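You operate a simulated robot arm through the tools that you are given. There is no shell and no other tool. Be economical: measure what you need, move in short steps, check, and stop when the job is done.

You are at the controls of a simulated robot arm. One attempt, no reset.

## Task
Crimp the wire that the job card names and pull-test it.
Fine: die dial on its size, one stroke of the lever; the tested wire goes in the green metal tray.

Only the result counts: the job must be done as asked and must still hold three seconds after the hand-in. Knocking over, shifting, dropping, spilling or breaking anything else fails it.

## Robot
A 6-joint arm with a two-finger parallel gripper, fixed in place. Base frame: the origin is at the foot of the arm, x ahead of it, y to its left, z up; the work surface is at about z = 860. Lengths are in mm, angles in rad, forces in N, time in s.
With the tool pointing down near the work surface it reaches from about 360 to 820 mm from the base axis. Its first joint turns from -2.897 to 2.897 rad. Payload 3.91 kg.
Tool frame: the origin (TCP) lies between the finger pads and is the grasp point; the fingertips stand 30 mm ahead of it; z points along the fingers, y is the line along which they close. The gripper opens to 110 mm. The fingers are 20 mm wide and 10 mm thick; the gripper's body (48 by 112 mm) begins 55 mm behind the TCP.
Orientation is told as [roll, pitch, yaw] about the base's x, y, z axes, in that order, counted from this pose: with the fingers straight down and closing along the base's y, the tool's x points along the base's -x, its y along +y and its z along -z.

## Interface
- The arm moves only by the tool send_rows. Its argument "moves" is a list of rows, each a list of 2 entries, a list of its own where there are three numbers: the shift along the base's x, y, z in mm, then the turn, a rotation vector about the base's x, y, z in rad. In form: [[[x, y, z], [wx, wy, wz]], ...]. A call has 1 to 8 rows; each row is the pose to reach, as a shift and turn from the pose commanded when the call began. "hand" is the gripper command, from -1 (shut) to 1 (fully open), values between in proportion, set as the call begins (left out, the last holds). Each row takes 0.2 s and may step no farther than 50 mm and 0.15 rad from the row before; otherwise, or with a gripper value out of range, the whole call is refused. A pose out of reach is approached as far as the arm can. The call stops where the force on the tool passes 60 N (or 10 N more than at its start, if that is more) or the arm is blocked; 0.2 s more then pass. The fingers move at their own pace (about 45 mm/s each) and stop on an object; they squeeze with about 29 N. The grip force told is the motor's: it shows also when the fingers shut on nothing. Time passes only in rows, and 0.2 s behind the last, so rows that repeat a pose let the fingers close. It gives the time, the measured TCP pose, the force on the tool (base axes), the opening and the grip force at its end, in the units of the frame above (readings bear some noise), with the torque about the TCP (base axes, N m) and any sound that the robot's microphone picked up.
- Cameras (640 x 400 px; columns grow to the right, rows downward): "scene" is fixed at [389.8, 511, 1625.7]; the picture's right is [0.00, 1.00, 0.00], its down [0.97, -0.00, -0.24] and it looks along [-0.24, 0.00, -0.97] (base axes); focal length 347 px, centre (320, 200). "wrist" rides on the gripper at [77, 7, -114] in the tool frame; the picture's right is [-0.09, 1.00, 0.00], its down [-0.80, -0.07, -0.59] and it looks along [-0.59, -0.05, 0.80] (tool axes); focal length 270 px, centre (320, 200). There is no depth. A picture from a camera that has moved, and an enlarged one, comes with that camera's place and axes in the base frame and with its lens. The place of the scene camera against the robot may be out by one fixed shift of up to 25 mm in any direction.
- capture(camera): a new picture of that camera. It takes no simulated time.
- lift_body(by): slides the trunk up (or, below 0, down) by that many mm; the arm rides with it, the base frame stays. It gives what a move gives, with no picture.
- inspect(camera, box): a new picture of the part [left, top, right, bottom] of that camera's present view, enlarged. It takes no simulated time.
- close_job(): hands the job in; it is judged then, once.

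Go step by step. Nothing tells you positions but the pictures and the camera data: compare them with the known pose of the tool, close in by small moves and look again before you grip or let go. The budget is 120 turns and 76 pictures, counting those below and the enlarged ones. Unless the task says otherwise, let go and move clear before handing in, and close with one line.

The tools are called after "Emit:" as a command line: name --argument value ..., lists and objects as JSON in quotes. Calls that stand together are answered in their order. send_rows: Moves the arm, as the interface text tells. Its arguments: {"type":"object","properties":{"moves":{"type":"array","items":{"type":"array"}},"hand":{"type":"number"}},"required":["moves"]} The other tools are called the same way: lift_body (by) slides the trunk up or down; capture (camera) takes a picture; inspect (camera, box) takes an enlarged picture of a part of a camera's view; close_job () hands the job in.

At the start:

```text
clock: 0.0
ee_pos: [202.0, 442.0, 1240.4]
ee_rot: [-0.001, 0.0, 0.003]
force: [0.8, -1.0, 0.3]
wrist_torque: [0.01, -0.05, 0.03]
gripper_width: 110.0
grip_force: 0.0
trunk travel left (down, up): [-575.0, 35.0]
```

scene: 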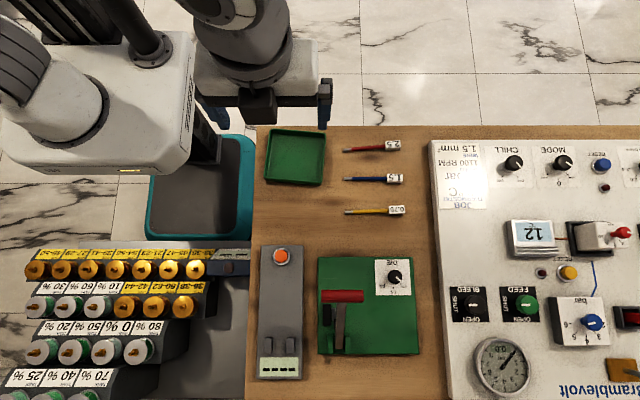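
wrist: 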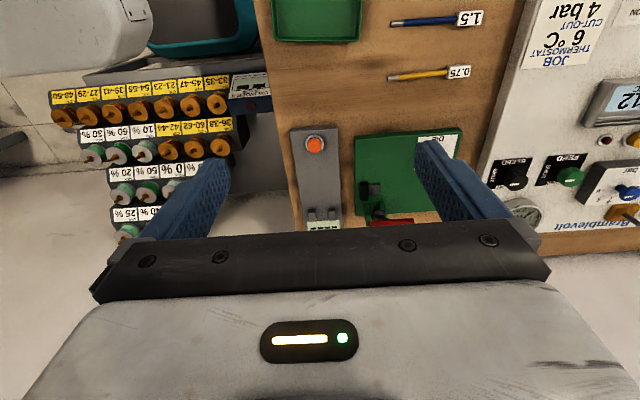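

I see a bench with three wires (labelled sizes), a crimp press with a die dial, a pull tester, and a green tray. First I enlarge the job card, the press, and the wires.

Emit:
inspect --camera "scene" --box '[425, 135, 525, 215]'

Emit:
inspect --camera "scene" --box '[250, 235, 430, 385]'

Emit:
inspect --camera "scene" --box '[255, 120, 425, 230]'

```text
5.00 times, centred on (475, 175) of scene
camera zoom: at [389.8, 511.0, 1625.7], right [0.0, 1.0, 0.0], down [0.97, 0.0, -0.24], along [-0.24, 0.0, -0.97], focal length 1733 px, centre (-455, 325)
```

zoom: 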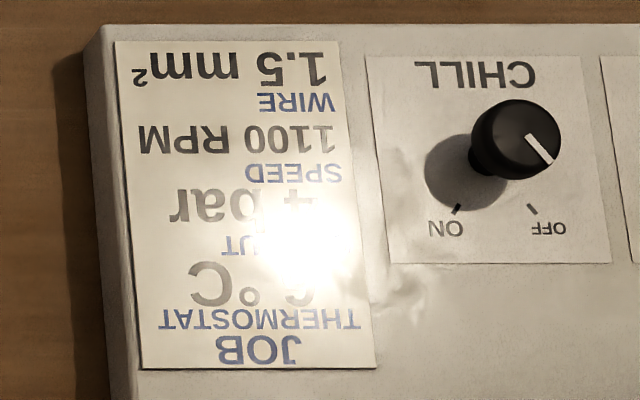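

```text
2.67 times, centred on (340, 310) of scene
camera zoom: at [389.8, 511.0, 1625.7], right [0.0, 1.0, 0.0], down [0.97, 0.0, -0.24], along [-0.24, 0.0, -0.97], focal length 924 px, centre (267, -93)
```

zoom: 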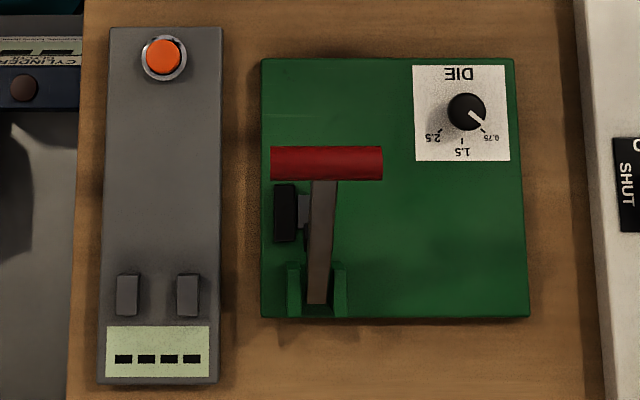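

```text
3.64 times, centred on (340, 175) of scene
camera zoom: at [389.8, 511.0, 1625.7], right [0.0, 1.0, 0.0], down [0.97, 0.0, -0.24], along [-0.24, 0.0, -0.97], focal length 1260 px, centre (247, 291)
```

zoom: 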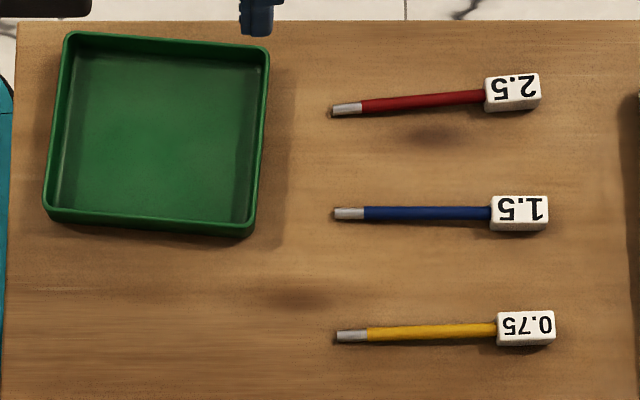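

The card says 1.5 mm², so it's the blue wire. The dial sits at 0.75 and must turn about 50° clockwise as seen from above. Next I move over for a closer look at the press.

Emit:
send_rows --moves '[[[10, 32, -28], [0, 0, 0]], [[20, 64, -56], [0, 0, 0]], [[30, 96, -84], [0, 0, 0]], [[40, 128, -112], [0, 0, 0]], [[52, 158, -140], [0, 0, 0]], [[52, 158, -140], [0, 0, 0]]]' --hand 1

Emit:
capture --camera "wrist"

Emit:
inspect --camera "wrist" --box '[160, 0, 480, 200]'

```text
clock: 1.4
ee_pos: [254.7, 600.9, 1097.9]
ee_rot: [0.002, -0.001, 0.003]
force: [0.1, 0.2, 0.4]
wrist_torque: [-0.01, -0.01, -0.01]
gripper_width: 110.1
grip_force: 0.1
trunk travel left (down, up): [-575.0, 35.0]
```

```text
70 pictures are left
camera wrist: at [177.0, 608.8, 1213.8], right [0.09, 1.0, 0.0], down [0.8, -0.07, 0.59], along [0.59, -0.05, -0.8], focal length 270 px, centre (320, 200)
```

wrist: 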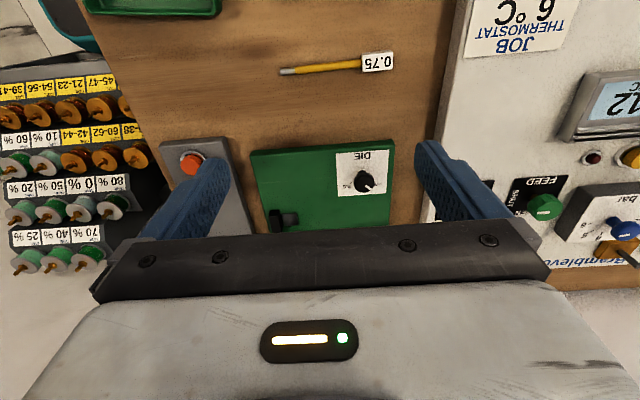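

```text
2.00 times, centred on (320, 100) of wrist
camera zoom: at [177.0, 608.8, 1213.8], right [0.09, 1.0, 0.0], down [0.8, -0.07, 0.59], along [0.59, -0.05, -0.8], focal length 541 px, centre (320, 400)
```

zoom: 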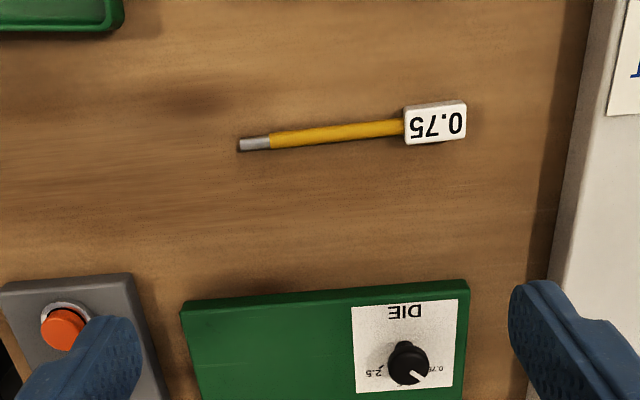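

Knob is roughly at (376, 650). I move further ahead in x so the press comes into the clear upper half of the wrist view.

Emit:
send_rows --moves '[[[40, 0, 0], [0, 0, 0]], [[80, 0, 0], [0, 0, 0]], [[120, 0, 0], [0, 0, 0]], [[140, -20, 0], [0, 0, 0]], [[140, -20, 0], [0, 0, 0]]]'

Emit:
inspect --camera "wrist" --box '[160, 0, 480, 220]'

```text
clock: 2.6
ee_pos: [394.0, 581.0, 1098.0]
ee_rot: [0.0, 0.0, 0.001]
force: [1.1, -0.4, 0.0]
wrist_torque: [0.01, -0.01, -0.03]
gripper_width: 109.9
grip_force: 0.1
trunk travel left (down, up): [-575.0, 35.0]
```

```text
1.82 times, centred on (320, 110) of wrist
camera zoom: at [317.7, 589.0, 1213.2], right [0.09, 1.0, 0.0], down [0.8, -0.07, 0.59], along [0.59, -0.05, -0.8], focal length 491 px, centre (320, 364)
```

zoom: 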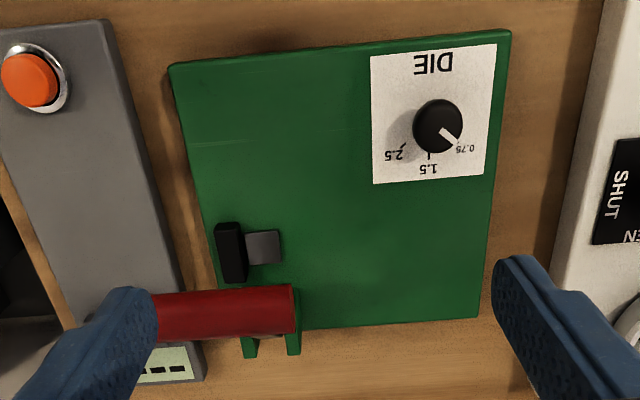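

Handle estimated near (419, 535, 1037), the crimp anvil near (447, 539), and knob top near (382, 654, 899). I move above the knob with fingers part-closed.

Emit:
send_rows --moves '[[[-3, 35, 0], [0, 0, 0]], [[-12, 73, 0], [0, 0, 0]], [[-12, 73, -40], [0, 0, 0]], [[-12, 73, -80], [0, 0, 0]], [[-12, 73, -110], [0, 0, 0]], [[-12, 73, -110], [0, 0, 0]]]' --hand 0.1

Emit:
inspect --camera "wrist" --box '[160, 0, 480, 200]'

```text
clock: 4.0
ee_pos: [382.1, 655.8, 987.7]
ee_rot: [0.002, 0.001, 0.001]
force: [-0.4, 0.2, -0.8]
wrist_torque: [-0.03, 0.03, 0.03]
gripper_width: 60.1
grip_force: 0.1
trunk travel left (down, up): [-575.0, 35.0]
```

```text
2.00 times, centred on (320, 100) of wrist
camera zoom: at [305.0, 663.9, 1103.6], right [0.09, 1.0, 0.0], down [0.8, -0.07, 0.59], along [0.59, -0.05, -0.8], focal length 541 px, centre (320, 400)
```

zoom: 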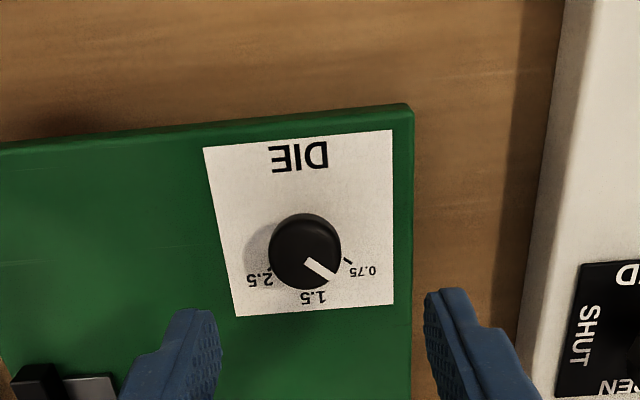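

Knob is centred near (384, 652), about 28 mm wide. I descend to just above it and check.

Emit:
send_rows --moves '[[[2, -4, -30], [0, 0, 0]], [[2, -4, -58], [0, 0, 0]], [[2, -4, -58], [0, 0, 0]]]' --hand -0.1

Emit:
inspect --camera "wrist" --box '[160, 0, 480, 200]'

```text
clock: 4.8
ee_pos: [382.9, 648.7, 930.3]
ee_rot: [0.0, 0.0, 0.004]
force: [-0.8, 0.4, 0.1]
wrist_torque: [0.0, -0.02, -0.03]
gripper_width: 49.6
grip_force: 0.2
trunk travel left (down, up): [-575.0, 35.0]
```

```text
2.00 times, centred on (320, 100) of wrist
camera zoom: at [307.0, 657.0, 1046.1], right [0.09, 1.0, 0.0], down [0.8, -0.07, 0.59], along [0.59, -0.05, -0.8], focal length 541 px, centre (320, 400)
```

zoom: 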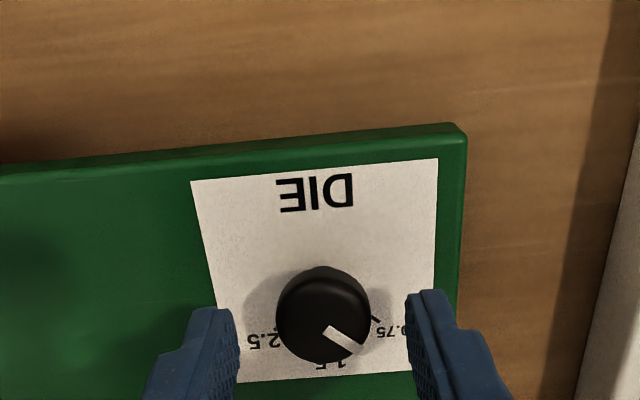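

The knob top is about z 905; fingertips are at 900. I descend 9 mm more and close on the knob.

Emit:
send_rows --moves '[[[-2, 2, -5], [0, 0, 0]], [[-2, 2, -9], [0, 0, 0]], [[-2, 2, -9], [0, 0, 0]]]'

Emit:
send_rows --moves '[[[0, 0, 0], [0, 0, 0]], [[0, 0, 0], [0, 0, 0]], [[0, 0, 0], [0, 0, 0]]]' --hand -0.6

Emit:
inspect --camera "wrist" --box '[160, 0, 480, 200]'

```text
clock: 5.6
ee_pos: [382.1, 651.6, 923.1]
ee_rot: [0.002, -0.001, 0.002]
force: [-0.2, 0.2, 0.2]
wrist_torque: [0.0, 0.01, 0.0]
gripper_width: 49.2
grip_force: 0.1
trunk travel left (down, up): [-575.0, 35.0]
```

```text
clock: 6.4
ee_pos: [381.9, 650.7, 922.8]
ee_rot: [-0.001, 0.0, 0.001]
force: [-0.8, -9.0, -1.2]
wrist_torque: [-0.34, 0.02, 0.06]
gripper_width: 27.4
grip_force: 44.7
trunk travel left (down, up): [-575.0, 35.0]
```

```text
2.00 times, centred on (320, 100) of wrist
camera zoom: at [305.7, 658.4, 1038.6], right [0.09, 1.0, 0.0], down [0.8, -0.07, 0.59], along [0.59, -0.05, -0.8], focal length 541 px, centre (320, 400)
```

zoom: 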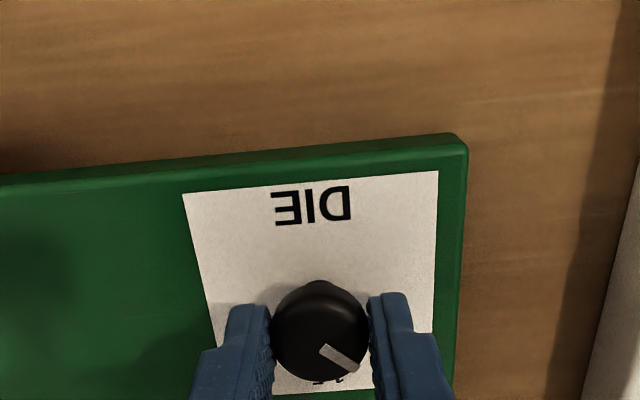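

Knob gripped (27.4 mm). I turn it about -0.8 rad, recentering slightly.

Emit:
send_rows --moves '[[[0, -0.8, 0], [0, 0, -0.13]], [[0, -0.8, 0], [0, 0, -0.26]], [[0, -0.8, 0], [0, 0, -0.39]], [[0, -0.8, 0], [0, 0, -0.52]], [[0, -0.8, 0], [0, 0, -0.65]], [[0, -0.8, 0], [0, 0, -0.79]], [[0, -0.8, 0], [0, 0, -0.79]]]'

Emit:
inspect --camera "scene" --box '[340, 240, 440, 310]'

Emit:
inspect --camera "wrist" --box '[160, 0, 480, 200]'

```text
clock: 8.0
ee_pos: [382.7, 650.6, 922.7]
ee_rot: [0.0, 0.002, -0.79]
force: [5.8, -6.3, -4.8]
wrist_torque: [-0.21, -0.26, -0.02]
gripper_width: 27.3
grip_force: 44.7
trunk travel left (down, up): [-575.0, 35.0]
```

```text
5.71 times, centred on (390, 275) of scene
camera zoom: at [389.8, 511.0, 1625.7], right [0.0, 1.0, 0.0], down [0.97, 0.0, -0.24], along [-0.24, 0.0, -0.97], focal length 1981 px, centre (-80, -229)
```

zoom: 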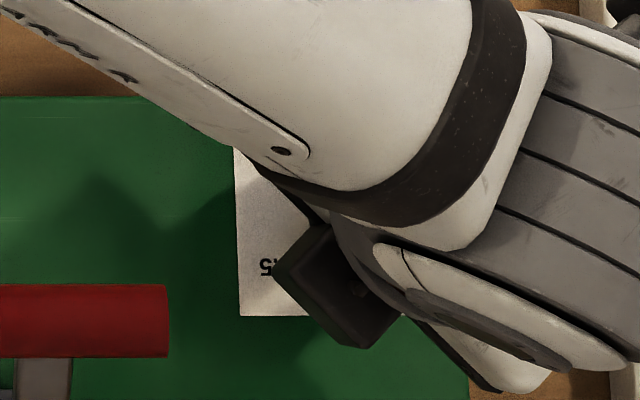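

```text
2.00 times, centred on (320, 100) of wrist
camera zoom: at [333.2, 710.6, 1038.6], right [0.77, 0.64, 0.0], down [0.51, -0.62, 0.59], along [0.38, -0.46, -0.8], focal length 541 px, centre (320, 400)
```

zoom: 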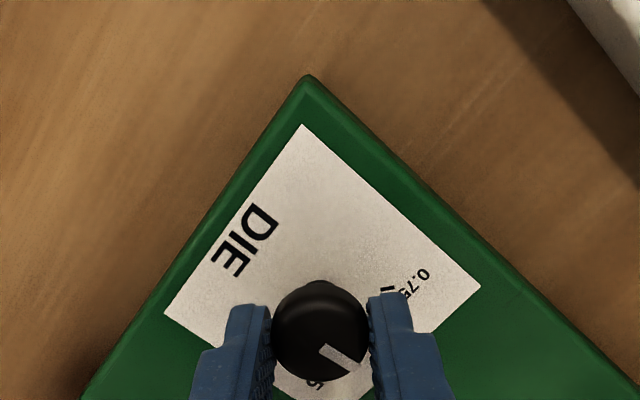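

The knob turned with the hand. I release and rise to check the pointer.

Emit:
send_rows --moves '[[[0, 0, 0], [0, 0, 0]], [[0, 0, 0], [0, 0, 0]], [[0, 0, 15], [0, 0, 0]], [[0, 0, 45], [0, 0, 0]], [[0, 0, 85], [0, 0, 0]], [[0, 0, 85], [0, 0, 0]]]' --hand 0.0

Emit:
inspect --camera "wrist" --box '[200, 40, 440, 190]'

```text
clock: 9.4
ee_pos: [382.5, 654.3, 1010.2]
ee_rot: [0.0, 0.0, -0.788]
force: [0.1, -0.7, 0.4]
wrist_torque: [0.0, 0.01, -0.03]
gripper_width: 55.3
grip_force: 0.0
trunk travel left (down, up): [-575.0, 35.0]
```

```text
2.67 times, centred on (320, 115) of wrist
camera zoom: at [333.5, 714.5, 1124.9], right [0.77, 0.64, 0.0], down [0.51, -0.62, 0.59], along [0.38, -0.46, -0.8], focal length 721 px, centre (320, 427)
```

zoom: 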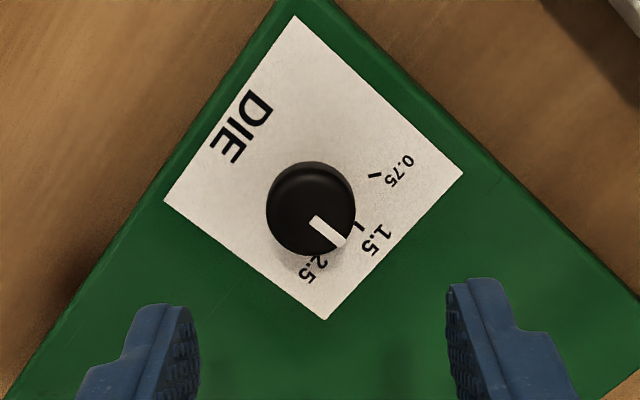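

The pointer now reads along +x, i.e. on 1.5. Next I turn to yaw -90° and look at the crimp anvil from the +y side.

Emit:
send_rows --moves '[[[10, 0, 0], [0, 0, -0.14]], [[20, 0, 0], [0, 0, -0.28]], [[30, 0, 0], [0, 0, -0.42]], [[40, 0, 0], [0, 0, -0.56]], [[50, -10, 0], [0, 0, -0.7]], [[65, -20, 0], [0, 0, -0.783]], [[65, -20, 0], [0, 0, -0.783]]]' --hand 0.3

Emit:
inspect --camera "wrist" --box '[160, 40, 480, 240]'

```text
clock: 11.0
ee_pos: [446.8, 629.1, 1008.6]
ee_rot: [0.0, 0.0, -1.573]
force: [0.7, 0.2, -0.2]
wrist_torque: [-0.03, 0.0, -0.01]
gripper_width: 71.4
grip_force: 0.1
trunk travel left (down, up): [-575.0, 35.0]
```

```text
2.00 times, centred on (320, 140) of wrist
camera zoom: at [454.3, 708.3, 1124.0], right [1.0, -0.09, 0.0], down [-0.07, -0.8, 0.59], along [-0.05, -0.59, -0.8], focal length 541 px, centre (320, 320)
```

zoom: 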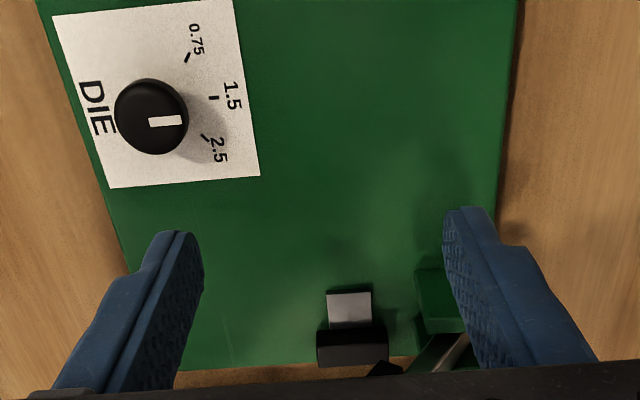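

The pointer clearly points at 1.5. I tilt the hand a little to look at the anvil more from the side.

Emit:
send_rows --moves '[[[0, 3, 0], [-0.13, 0, 0]], [[0, 6, -10], [-0.26, 0, 0]], [[0, 10, -25], [-0.4, 0, 0]], [[0, 10, -33], [-0.4, 0, 0]], [[0, 10, -33], [-0.4, 0, 0]]]'

Emit:
inspect --camera "wrist" --box '[160, 40, 480, 240]'

```text
clock: 12.2
ee_pos: [424.1, 602.6, 978.4]
ee_rot: [-0.001, -0.402, -1.571]
force: [-0.1, -0.2, -0.1]
wrist_torque: [0.01, 0.0, -0.01]
gripper_width: 71.5
grip_force: 0.0
out of reach, approached as far as the arm can: row 2, 3, 4, 5
trunk travel left (down, up): [-575.0, 35.0]
```

```text
2.00 times, centred on (320, 140) of wrist
camera zoom: at [430.3, 719.7, 1055.1], right [1.0, -0.08, 0.03], down [-0.07, -0.51, 0.86], along [-0.05, -0.86, -0.51], focal length 541 px, centre (320, 320)
```

zoom: 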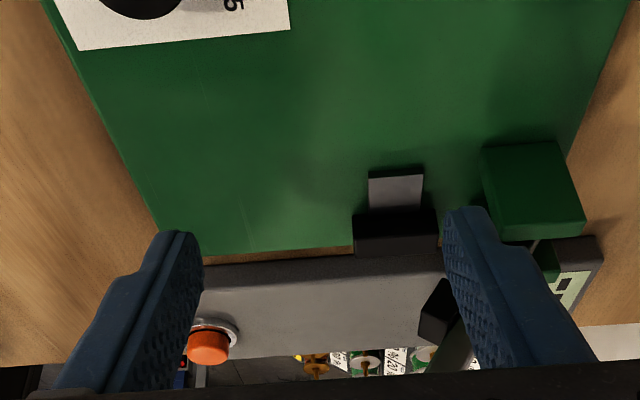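

The anvil looks like a gray block with a black stop on its -y side. I enlarge it for the heights.

Emit:
inspect --camera "wrist" --box '[320, 100, 416, 170]'

Emit:
inspect --camera "scene" --box '[310, 280, 390, 360]'

```text
5.71 times, centred on (368, 135) of wrist
camera zoom: at [430.3, 719.7, 1055.1], right [1.0, -0.08, 0.03], down [-0.07, -0.51, 0.86], along [-0.05, -0.86, -0.51], focal length 1544 px, centre (46, 571)
```

zoom: 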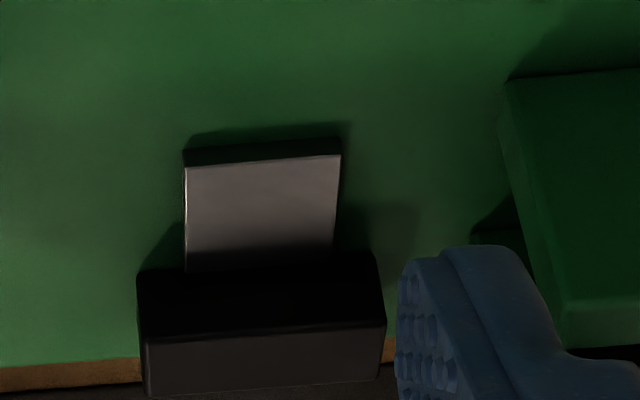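

```text
5.00 times, centred on (350, 320) of scene
camera zoom: at [389.8, 511.0, 1625.7], right [0.0, 1.0, 0.0], down [0.97, 0.0, -0.24], along [-0.24, 0.0, -0.97], focal length 1733 px, centre (170, -400)
```

zoom: 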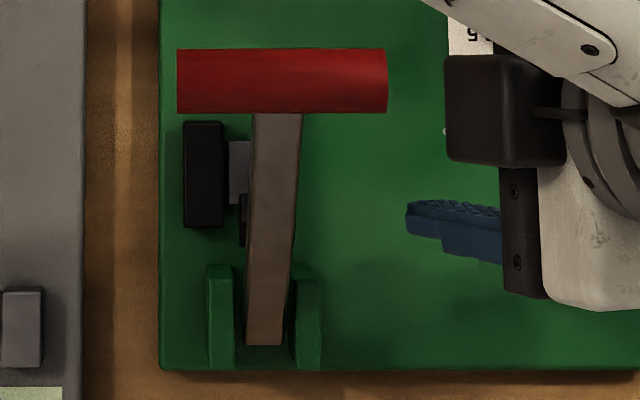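

Anvil: x 444–468, y 526–549, top z ≈ 885, black stop beyond at y < 526; the lever lies above it. I untilt, back off, and head for the blue wire's label.

Emit:
send_rows --moves '[[[-20, 0, 10], [0.13, 0, 0]], [[-50, 10, 25], [0.26, 0, 0]], [[-90, 20, 40], [0.4, 0, 0]], [[-130, 20, 50], [0.4, 0, 0]], [[-170, 20, 50], [0.4, 0, 0]], [[-210, 20, 50], [0.4, 0, 0]], [[-255, 20, 50], [0.4, 0, 0]], [[-255, 20, 50], [0.4, 0, 0]]]'

Emit:
capture --camera "wrist"

```text
clock: 14.0
ee_pos: [168.1, 625.7, 1028.7]
ee_rot: [0.002, 0.001, -1.573]
force: [-0.2, -0.8, -0.2]
wrist_torque: [0.0, 0.04, 0.0]
gripper_width: 71.6
grip_force: 0.1
trunk travel left (down, up): [-575.0, 35.0]
```

```text
57 pictures are left
camera wrist: at [175.5, 704.1, 1142.8], right [1.0, -0.09, 0.0], down [-0.07, -0.8, 0.59], along [-0.05, -0.59, -0.8], focal length 270 px, centre (320, 200)
```

wrist: 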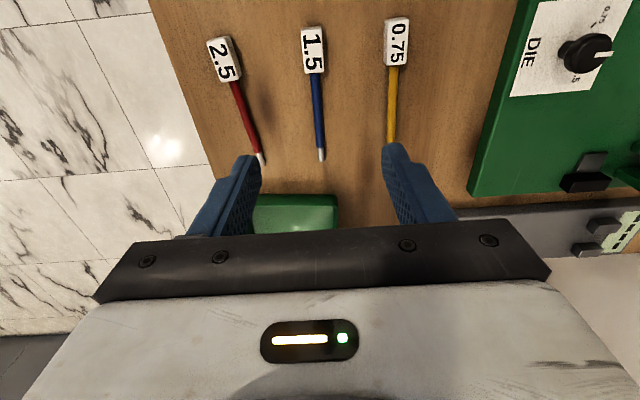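

The blue label is near (167, 670), wire nearly parallel to y. I descend over it with a narrower opening and check.

Emit:
send_rows --moves '[[[0, 22, -25], [0, 0, 0]], [[-1, 45, -55], [0, 0, 0]], [[-1, 45, -90], [0, 0, 0]], [[-1, 45, -105], [0, 0, 0]], [[-1, 45, -105], [0, 0, 0]]]' --hand -0.1

Emit:
inspect --camera "wrist" --box '[160, 0, 480, 240]'

Emit:
inspect --camera "scene" --box '[360, 250, 430, 310]'

```text
clock: 15.2
ee_pos: [168.6, 666.7, 921.7]
ee_rot: [0.001, 0.002, -1.574]
force: [-0.6, -0.1, -0.2]
wrist_torque: [0.01, -0.05, 0.03]
gripper_width: 49.7
grip_force: 0.2
trunk travel left (down, up): [-575.0, 35.0]
```

```text
1.67 times, centred on (320, 120) of wrist
camera zoom: at [176.1, 745.1, 1036.6], right [1.0, -0.09, 0.0], down [-0.07, -0.8, 0.59], along [-0.05, -0.59, -0.8], focal length 450 px, centre (320, 333)
```

zoom: 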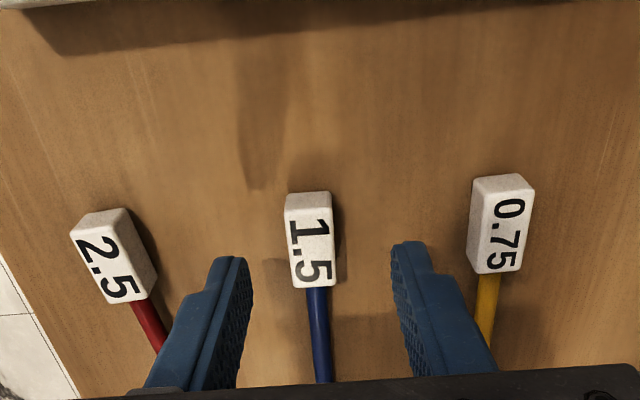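

```text
6.67 times, centred on (395, 280) of scene
camera zoom: at [389.8, 511.0, 1625.7], right [0.0, 1.0, 0.0], down [0.97, 0.0, -0.24], along [-0.24, 0.0, -0.97], focal length 2311 px, centre (-180, -333)
```

zoom: 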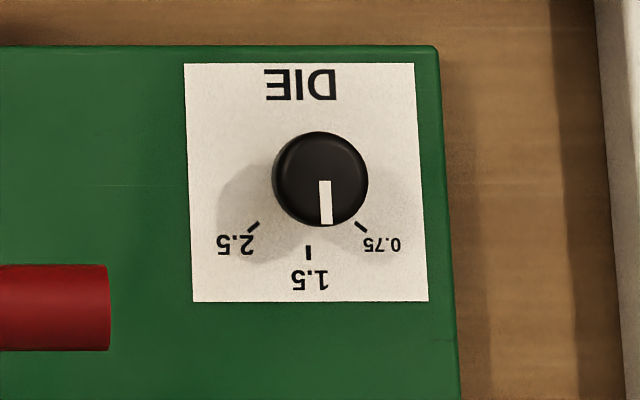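

Dial confirmed on 1.5. The label is 15 mm tall, centre (166.5, 666); I descend around it and close.

Emit:
send_rows --moves '[[[-2, 0, -15], [0, 0, 0]], [[-2, 0, -27], [0, 0, 0]], [[-2, 0, -27], [0, 0, 0]]]'

Emit:
send_rows --moves '[[[0, 0, 0], [0, 0, 0]], [[0, 0, 0], [0, 0, 0]], [[0, 0, 0], [0, 0, 0]], [[0, 0, 0], [0, 0, 0]]]' --hand -1

```text
clock: 16.0
ee_pos: [166.8, 666.8, 894.3]
ee_rot: [0.0, 0.0, -1.571]
force: [-0.3, -0.7, 0.2]
wrist_torque: [0.03, 0.02, -0.06]
gripper_width: 49.3
grip_force: 0.1
trunk travel left (down, up): [-575.0, 35.0]
```

```text
clock: 17.0
ee_pos: [167.1, 667.8, 894.4]
ee_rot: [0.0, -0.001, -1.572]
force: [0.6, 0.4, -0.3]
wrist_torque: [-0.02, 0.0, 0.01]
gripper_width: 16.7
grip_force: 28.5
trunk travel left (down, up): [-575.0, 35.0]
```

Label gripped (16.7 mm). I lift and look at how the wire hangs.

Emit:
send_rows --moves '[[[0, 0, 15], [0, 0, 0]], [[0, 0, 40], [0, 0, 0]], [[0, 0, 80], [0, 0, 0]], [[0, 0, 80], [0, 0, 0]]]'

Emit:
inspect --camera "wrist" --box '[200, 90, 440, 240]'

```text
clock: 18.0
ee_pos: [167.4, 668.0, 976.5]
ee_rot: [0.0, 0.001, -1.572]
force: [-0.1, -1.0, 0.4]
wrist_torque: [0.0, 0.02, -0.03]
gripper_width: 0.1
grip_force: 29.1
trunk travel left (down, up): [-575.0, 35.0]
```

```text
2.67 times, centred on (320, 165) of wrist
camera zoom: at [174.2, 746.3, 1091.5], right [1.0, -0.09, 0.0], down [-0.07, -0.8, 0.6], along [-0.05, -0.59, -0.8], focal length 721 px, centre (320, 293)
```

zoom: 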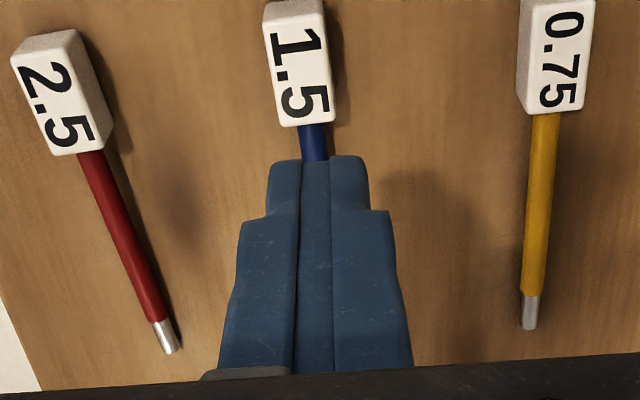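

The label slipped out and remains on the table; my grip was too shallow. I open and look again at its position.

Emit:
send_rows --moves '[[[0, 0, 0], [0, 0, 0]], [[0, 0, 0], [0, 0, 0]], [[0, 0, 0], [0, 0, 0]]]' --hand -0.1

Emit:
inspect --camera "wrist" --box '[160, 40, 480, 240]'

Emit:
inspect --camera "scene" --box '[330, 130, 430, 230]'

```text
clock: 18.8
ee_pos: [167.0, 667.9, 977.1]
ee_rot: [-0.001, 0.0, -1.574]
force: [0.6, -0.4, -0.3]
wrist_torque: [0.0, 0.01, -0.02]
gripper_width: 49.7
grip_force: 0.0
trunk travel left (down, up): [-575.0, 35.0]
```

```text
2.00 times, centred on (320, 140) of wrist
camera zoom: at [174.2, 746.3, 1091.5], right [1.0, -0.09, 0.0], down [-0.07, -0.8, 0.59], along [-0.05, -0.59, -0.8], focal length 541 px, centre (320, 320)
```

zoom: 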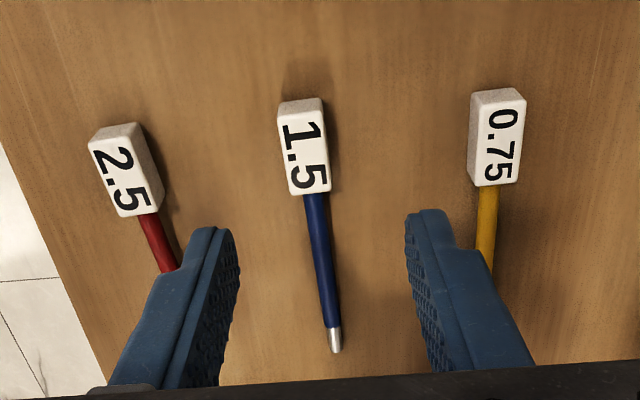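

```text
4.00 times, centred on (380, 180) of scene
camera zoom: at [389.8, 511.0, 1625.7], right [0.0, 1.0, 0.0], down [0.97, 0.0, -0.24], along [-0.24, 0.0, -0.97], focal length 1387 px, centre (80, 280)
```

zoom: 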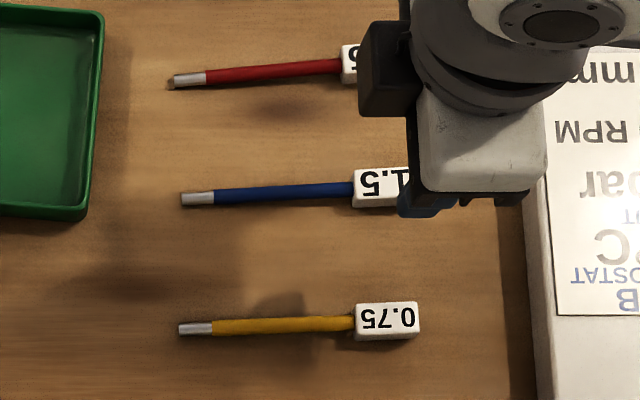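

The wire is now slightly rotated (about 0.05 rad), label centre near (162, 671). I go deeper this time, aligned with it, and close with a full squeeze.

Emit:
send_rows --moves '[[[-3, 1, -35], [0, 0, 0.05]], [[-5.5, 2, -70], [0, 0, 0.05]], [[-5.5, 2, -80], [0, 0, 0.05]], [[-5.5, 2, -85], [0, 0, 0.05]], [[-5.5, 2, -85], [0, 0, 0.05]]]'

Emit:
inspect --camera "wrist" --box '[200, 60, 440, 240]'

```text
clock: 20.0
ee_pos: [160.7, 672.7, 890.0]
ee_rot: [-0.001, 0.0, -1.523]
force: [-0.5, -0.3, -0.1]
wrist_torque: [0.04, 0.02, 0.01]
gripper_width: 49.6
grip_force: 0.1
trunk travel left (down, up): [-575.0, 35.0]
```

```text
2.22 times, centred on (320, 150) of wrist
camera zoom: at [163.7, 750.1, 1005.8], right [1.0, -0.04, 0.0], down [-0.03, -0.8, 0.59], along [-0.02, -0.59, -0.8], focal length 601 px, centre (320, 311)
```

zoom: 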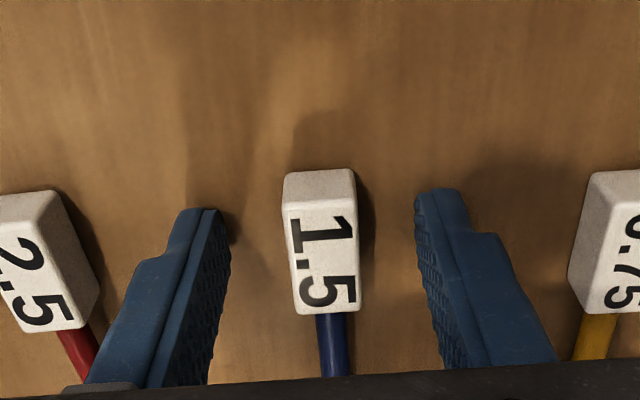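

Fingers straddle the label centrally with tips near the table. Closing and lifting gently, checking the width.

Emit:
send_rows --moves '[[[0, 0, 0], [0, 0, 0]], [[0, 0, 0], [0, 0, 0]], [[0, 0, 0], [0, 0, 0]], [[0, 0, 0], [0, 0, 0]], [[0, 0, 0], [0, 0, 0]]]' --hand -1

Emit:
send_rows --moves '[[[0, 0, 3], [0, 0, 0]], [[0, 0, 6], [0, 0, 0]], [[0, 0, 10], [0, 0, 0]], [[0, 0, 14], [0, 0, 0]], [[0, 0, 20], [0, 0, 0]]]'

Emit:
inspect --camera "wrist" --box '[200, 60, 440, 240]'

```text
clock: 21.2
ee_pos: [160.5, 671.0, 890.9]
ee_rot: [0.0, 0.001, -1.521]
force: [0.7, -0.7, 0.2]
wrist_torque: [0.04, -0.01, 0.02]
gripper_width: 16.9
grip_force: 29.2
trunk travel left (down, up): [-575.0, 35.0]
```

```text
clock: 22.4
ee_pos: [161.0, 670.6, 911.5]
ee_rot: [-0.001, 0.0, -1.522]
force: [0.5, 0.2, -0.8]
wrist_torque: [-0.02, -0.02, 0.01]
gripper_width: 16.5
grip_force: 28.5
trunk travel left (down, up): [-575.0, 35.0]
```

```text
2.22 times, centred on (320, 150) of wrist
camera zoom: at [165.4, 749.0, 1026.5], right [1.0, -0.04, 0.0], down [-0.03, -0.8, 0.59], along [-0.02, -0.59, -0.8], focal length 601 px, centre (320, 311)
```

zoom: 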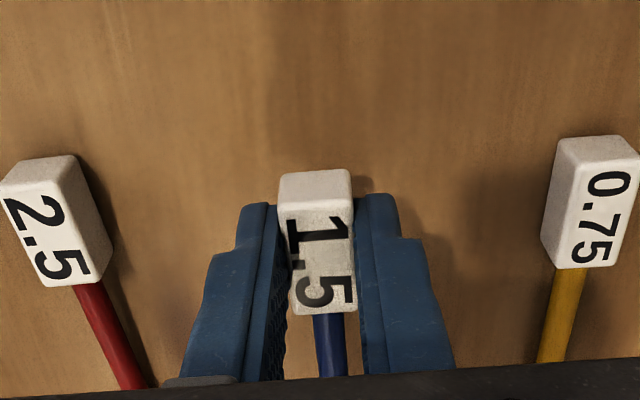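

The blue wire is held. I raise it and carry it, tip clear of the lever handle, towards the press.

Emit:
send_rows --moves '[[[0, 5, 30], [0, 0, -0.02]], [[10, 15, 55], [0, 0, -0.05]], [[50, 20, 60], [0, 0, -0.05]], [[90, 20, 60], [0, 0, -0.05]], [[130, 20, 60], [0, 0, -0.05]], [[170, 20, 60], [0, 0, -0.05]], [[210, 15, 60], [0, 0, -0.05]], [[210, 15, 60], [0, 0, -0.05]]]'

Emit:
send_rows --moves '[[[30, -3, 0], [0, 0, 0]], [[60, -10, 0], [0, 0, 0]], [[85, -18, 0], [0, 0, 0]], [[85, -18, 0], [0, 0, 0]]]'

Emit:
capture --camera "wrist"

Emit:
inspect --camera "scene" --box '[310, 260, 430, 360]'

```text
clock: 24.2
ee_pos: [371.3, 686.0, 970.1]
ee_rot: [0.002, 0.001, -1.57]
force: [-0.4, -0.1, -0.9]
wrist_torque: [0.05, 0.03, -0.01]
gripper_width: 16.7
grip_force: 29.3
trunk travel left (down, up): [-575.0, 35.0]
```

```text
clock: 25.2
ee_pos: [456.6, 663.6, 970.2]
ee_rot: [-0.001, -0.002, -1.571]
force: [-0.6, 0.3, 0.5]
wrist_torque: [0.0, 0.01, -0.02]
gripper_width: 16.8
grip_force: 28.9
trunk travel left (down, up): [-575.0, 35.0]
```

```text
49 pictures are left
camera wrist: at [462.9, 743.1, 1085.1], right [1.0, -0.09, 0.0], down [-0.07, -0.8, 0.59], along [-0.05, -0.59, -0.8], focal length 270 px, centre (320, 200)
```

wrist: 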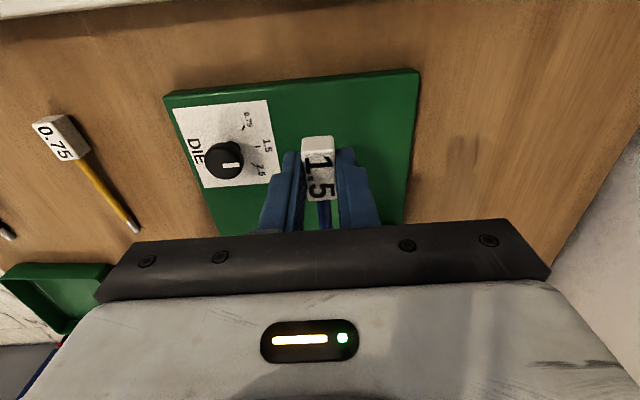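

```text
4.00 times, centred on (370, 310) of scene
camera zoom: at [389.8, 511.0, 1625.7], right [0.0, 1.0, 0.0], down [0.97, 0.0, -0.24], along [-0.24, 0.0, -0.97], focal length 1387 px, centre (120, -240)
```

zoom: 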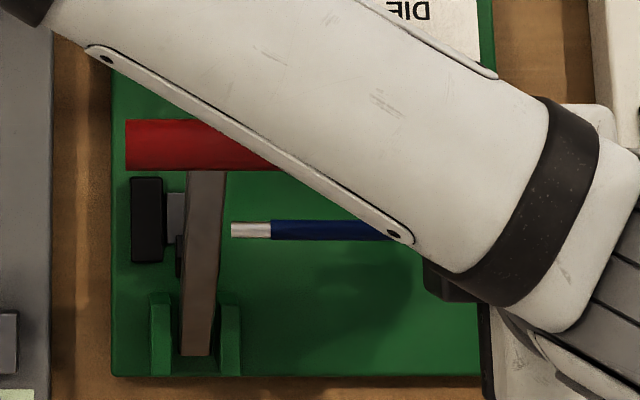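

The ferrule tip is near (458, 551) at z ≈ 947, just right of the lever, aligned with the anvil. I lower it to just above anvil height before sliding it in.

Emit:
send_rows --moves '[[[0, 0, -20], [0, 0, 0]], [[0, 0, -40], [0, 0, 0]], [[0, 0, -52], [0, 0, 0]], [[0, 0, -52], [0, 0, 0]]]'

Emit:
inspect --camera "scene" --box '[310, 280, 390, 360]'

Emit:
inspect --camera "wrist" --box '[160, 40, 480, 240]'

```text
clock: 26.2
ee_pos: [454.8, 663.9, 918.3]
ee_rot: [-0.002, 0.001, -1.572]
force: [0.6, 0.7, -0.6]
wrist_torque: [0.01, -0.03, 0.03]
gripper_width: 16.8
grip_force: 29.5
out of reach, approached as far as the arm can: row 1, 2, 3, 4
trunk travel left (down, up): [-575.0, 35.0]
```

```text
5.00 times, centred on (350, 320) of scene
camera zoom: at [389.8, 511.0, 1625.7], right [0.0, 1.0, 0.0], down [0.97, 0.0, -0.24], along [-0.24, 0.0, -0.97], focal length 1733 px, centre (170, -400)
```

zoom: 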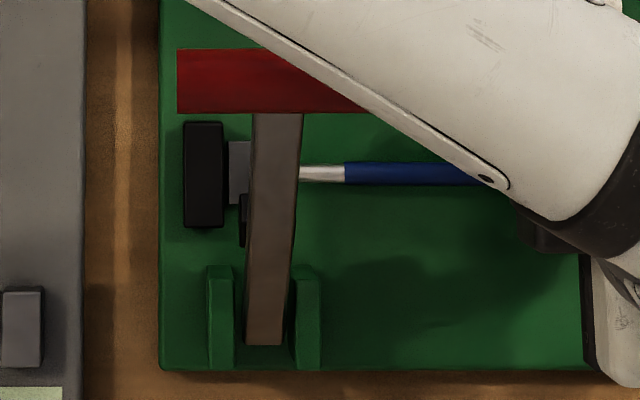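

```text
2.00 times, centred on (320, 140) of wrist
camera zoom: at [462.0, 743.0, 1032.5], right [1.0, -0.09, 0.0], down [-0.07, -0.8, 0.59], along [-0.05, -0.59, -0.8], focal length 541 px, centre (320, 320)
```

zoom: 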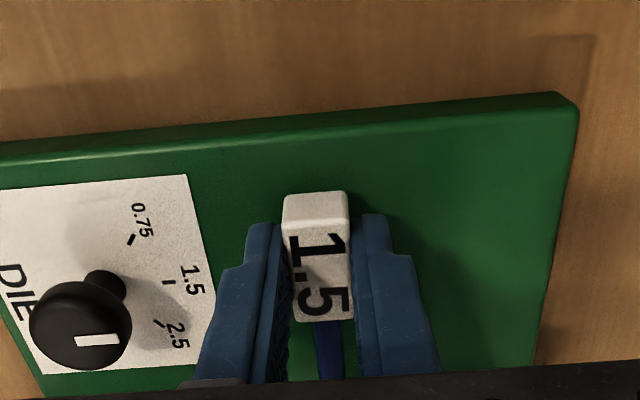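

Wire is in line with the anvil. I slide it -y in small steps toward the black stop.

Emit:
send_rows --moves '[[[0.5, -6, 0], [0, 0, 0]], [[1, -12, 0], [0, 0, 0]], [[1, -18, 0], [0, 0, 0]], [[1, -18, 0], [0, 0, 0]]]'

Emit:
inspect --camera "scene" --box '[320, 300, 370, 340]'

```text
clock: 27.2
ee_pos: [456.5, 647.2, 917.9]
ee_rot: [0.0, 0.001, -1.573]
force: [1.7, 0.2, 0.0]
wrist_torque: [-0.02, 0.01, 0.02]
gripper_width: 16.7
grip_force: 29.1
trunk travel left (down, up): [-575.0, 35.0]
```

```text
10.00 times, centred on (345, 320) of scene
camera zoom: at [389.8, 511.0, 1625.7], right [0.0, 1.0, 0.0], down [0.97, 0.0, -0.24], along [-0.24, 0.0, -0.97], focal length 3466 px, centre (70, -1000)
```

zoom: 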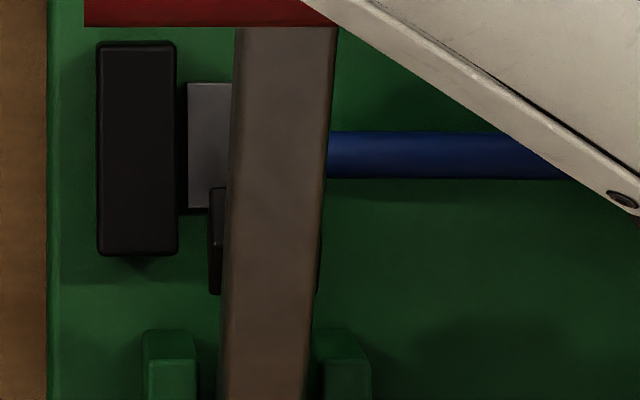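

Tip is still hidden by the lever; I move 4.5 mm more until it appears over the gray anvil.

Emit:
send_rows --moves '[[[0, -2, 0], [0, 0, 0]], [[0, -4.5, 0], [0, 0, 0]], [[0, -4.5, 0], [0, 0, 0]]]'

Emit:
inspect --camera "scene" --box '[320, 300, 370, 340]'

```text
clock: 28.0
ee_pos: [455.8, 640.9, 919.9]
ee_rot: [-0.001, -0.001, -1.573]
force: [-0.6, -0.4, -0.4]
wrist_torque: [0.04, -0.02, -0.03]
gripper_width: 16.6
grip_force: 28.3
trunk travel left (down, up): [-575.0, 35.0]
```

```text
10.00 times, centred on (345, 320) of scene
camera zoom: at [389.8, 511.0, 1625.7], right [0.0, 1.0, 0.0], down [0.97, 0.0, -0.24], along [-0.24, 0.0, -0.97], focal length 3466 px, centre (70, -1000)
```

zoom: 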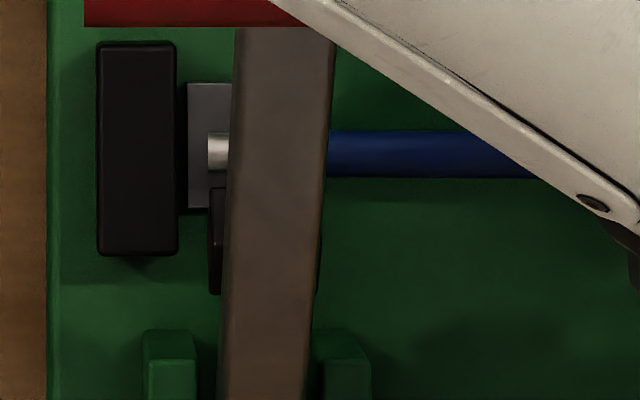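

The ferrule tip now sits over the anvil, 4 mm short of the stop. I move 2.5 mm further in and lower in small steps, watching force.

Emit:
send_rows --moves '[[[0, -2.5, 0], [0, 0, 0]], [[0, -2.5, -3], [0, 0, 0]], [[0, -2.5, -5], [0, 0, 0]], [[0, -2.5, -5], [0, 0, 0]]]'

Emit:
send_rows --moves '[[[0, 0, -1.5], [0, 0, 0]], [[0, 0, -3], [0, 0, 0]], [[0, 0, -3], [0, 0, 0]]]'

Emit:
inspect --camera "wrist" --box '[220, 60, 420, 220]'

Emit:
inspect --camera "scene" --box '[320, 300, 370, 340]'

```text
clock: 29.0
ee_pos: [455.1, 638.7, 915.0]
ee_rot: [0.001, 0.0, -1.571]
force: [0.3, 3.0, 0.3]
wrist_torque: [-0.04, -0.02, -0.02]
gripper_width: 16.6
grip_force: 29.2
trunk travel left (down, up): [-575.0, 35.0]
```

```text
clock: 29.8
ee_pos: [455.7, 638.6, 911.2]
ee_rot: [0.002, 0.001, -1.573]
force: [1.0, 2.5, 9.2]
wrist_torque: [-0.84, -0.08, 0.12]
gripper_width: 16.7
grip_force: 29.0
trunk travel left (down, up): [-575.0, 35.0]
```

```text
2.50 times, centred on (320, 140) of wrist
camera zoom: at [462.1, 716.7, 1026.6], right [1.0, -0.09, 0.0], down [-0.07, -0.8, 0.59], along [-0.05, -0.59, -0.8], focal length 676 px, centre (320, 350)
```

zoom: 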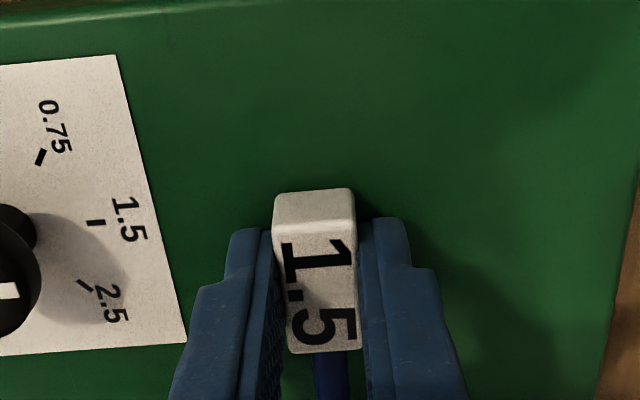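

```text
10.00 times, centred on (345, 320) of scene
camera zoom: at [389.8, 511.0, 1625.7], right [0.0, 1.0, 0.0], down [0.97, 0.0, -0.24], along [-0.24, 0.0, -0.97], focal length 3466 px, centre (70, -1000)
```

zoom: 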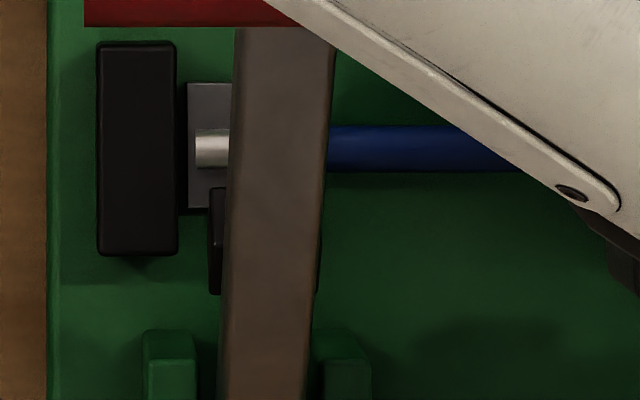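

Ferrule is resting on the anvil (contact felt ~91 mm out) and lightly touching the stop. I relieve slightly and open the fingers a little.

Emit:
send_rows --moves '[[[0, 0.3, 0.7], [0, 0, 0]], [[0, 0.3, 0.7], [0, 0, 0]]]'

Emit:
send_rows --moves '[[[0, 0, 0], [0, 0, 0]], [[0, 0, 0], [0, 0, 0]], [[0, 0, 0], [0, 0, 0]]]' --hand -0.4

Emit:
inspect --camera "wrist" --box '[220, 60, 420, 220]'

Emit:
inspect --camera "scene" --box '[320, 300, 370, 340]'

```text
clock: 30.4
ee_pos: [453.2, 637.5, 911.3]
ee_rot: [0.0, -0.002, -1.572]
force: [0.1, 2.3, 3.8]
wrist_torque: [-0.44, -0.02, 0.12]
gripper_width: 16.7
grip_force: 29.2
trunk travel left (down, up): [-575.0, 35.0]
```

```text
clock: 31.2
ee_pos: [454.6, 638.4, 911.6]
ee_rot: [0.0, 0.001, -1.572]
force: [-0.1, 0.0, -0.2]
wrist_torque: [-0.03, 0.0, 0.0]
gripper_width: 33.0
grip_force: 0.2
trunk travel left (down, up): [-575.0, 35.0]
```

```text
2.50 times, centred on (320, 140) of wrist
camera zoom: at [462.4, 717.0, 1026.2], right [1.0, -0.09, 0.0], down [-0.07, -0.8, 0.59], along [-0.05, -0.59, -0.8], focal length 676 px, centre (320, 350)
```

zoom: 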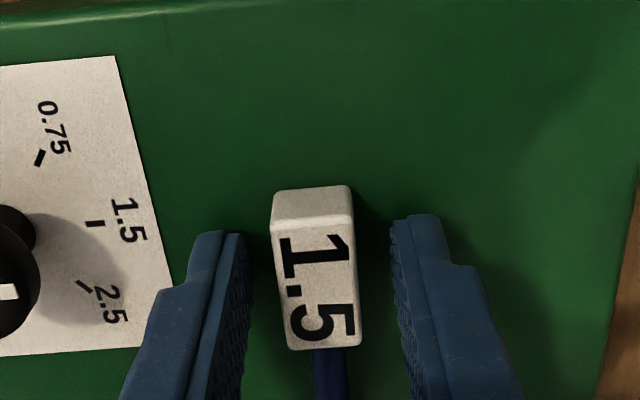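

```text
10.00 times, centred on (345, 320) of scene
camera zoom: at [389.8, 511.0, 1625.7], right [0.0, 1.0, 0.0], down [0.97, 0.0, -0.24], along [-0.24, 0.0, -0.97], focal length 3466 px, centre (70, -1000)
```

zoom: 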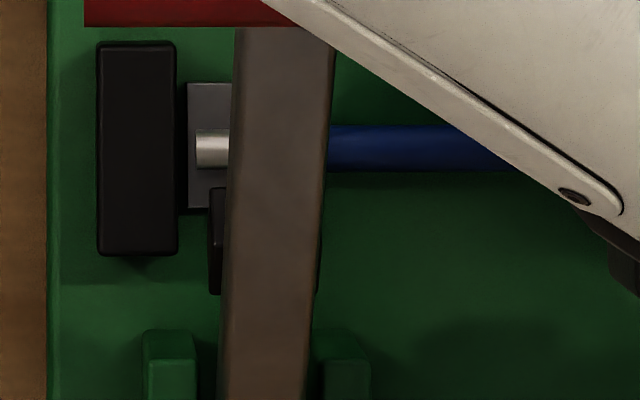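

The wire rests in place on the anvil. I retreat upward and go above the lever handle to locate it precisely.

Emit:
send_rows --moves '[[[0, 0, 10], [0, 0, 0]], [[0, 0, 50], [0, 0, 0]], [[-5, 0, 100], [0, 0, 0]], [[-10, 0, 150], [0, 0, 0]], [[-20, 0, 200], [0, 0, 0]], [[-25, -40, 210], [0, 0, 0]], [[-35, -82, 210], [0, 0, 0]], [[-35, -82, 210], [0, 0, 0]]]'

Emit:
capture --camera "wrist"

```text
refused: row 3 steps farther than a row can; nothing moved
```

```text
39 pictures are left
camera wrist: at [462.4, 717.0, 1026.2], right [1.0, -0.09, 0.0], down [-0.07, -0.8, 0.59], along [-0.05, -0.59, -0.8], focal length 270 px, centre (320, 200)
```

wrist: 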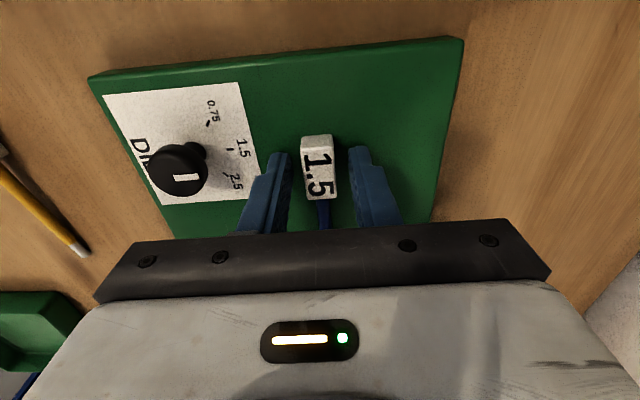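

One step was slightly too long; I resend with shorter steps.

Emit:
send_rows --moves '[[[0, 0, 10], [0, 0, 0]], [[0, 0, 50], [0, 0, 0]], [[0, 0, 95], [0, 0, 0]], [[-5, 0, 140], [0, 0, 0]], [[-10, 0, 185], [0, 0, 0]], [[-20, -15, 210], [0, 0, 0]], [[-30, -50, 210], [0, 0, 0]], [[-35, -82, 210], [0, 0, 0]]]'

Emit:
inspect --camera "wrist" --box '[160, 40, 480, 240]'

Emit:
inspect --camera "scene" --box '[310, 260, 430, 360]'

```text
clock: 33.0
ee_pos: [417.4, 554.9, 1125.4]
ee_rot: [0.001, 0.001, -1.573]
force: [0.4, 0.0, -0.1]
wrist_torque: [-0.01, -0.03, -0.01]
gripper_width: 32.9
grip_force: 0.0
trunk travel left (down, up): [-575.0, 35.0]
```

```text
2.00 times, centred on (320, 140) of wrist
camera zoom: at [425.3, 633.8, 1240.5], right [1.0, -0.09, 0.0], down [-0.07, -0.8, 0.59], along [-0.05, -0.59, -0.8], focal length 541 px, centre (320, 320)
```

zoom: 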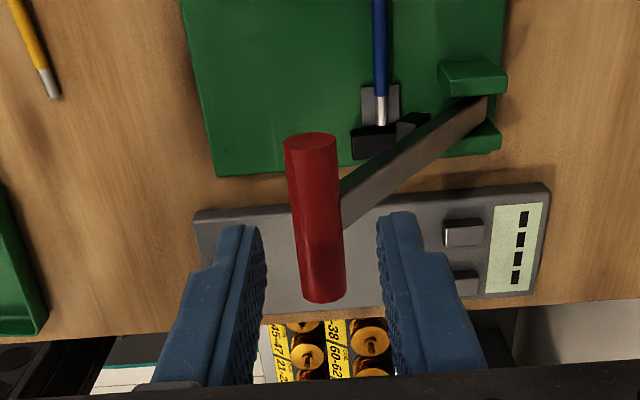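

```text
4.00 times, centred on (370, 310) of scene
camera zoom: at [389.8, 511.0, 1625.7], right [0.0, 1.0, 0.0], down [0.97, 0.0, -0.24], along [-0.24, 0.0, -0.97], focal length 1387 px, centre (120, -240)
```

zoom: 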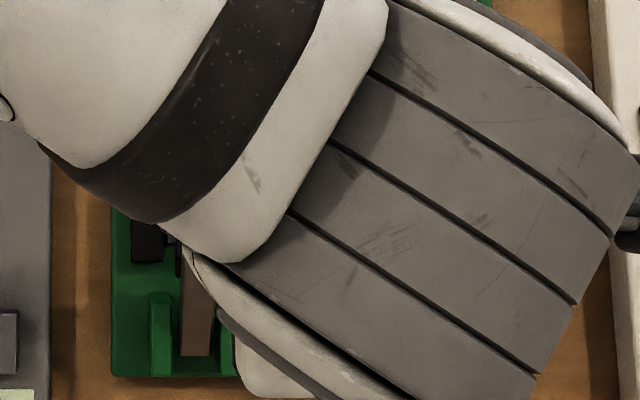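

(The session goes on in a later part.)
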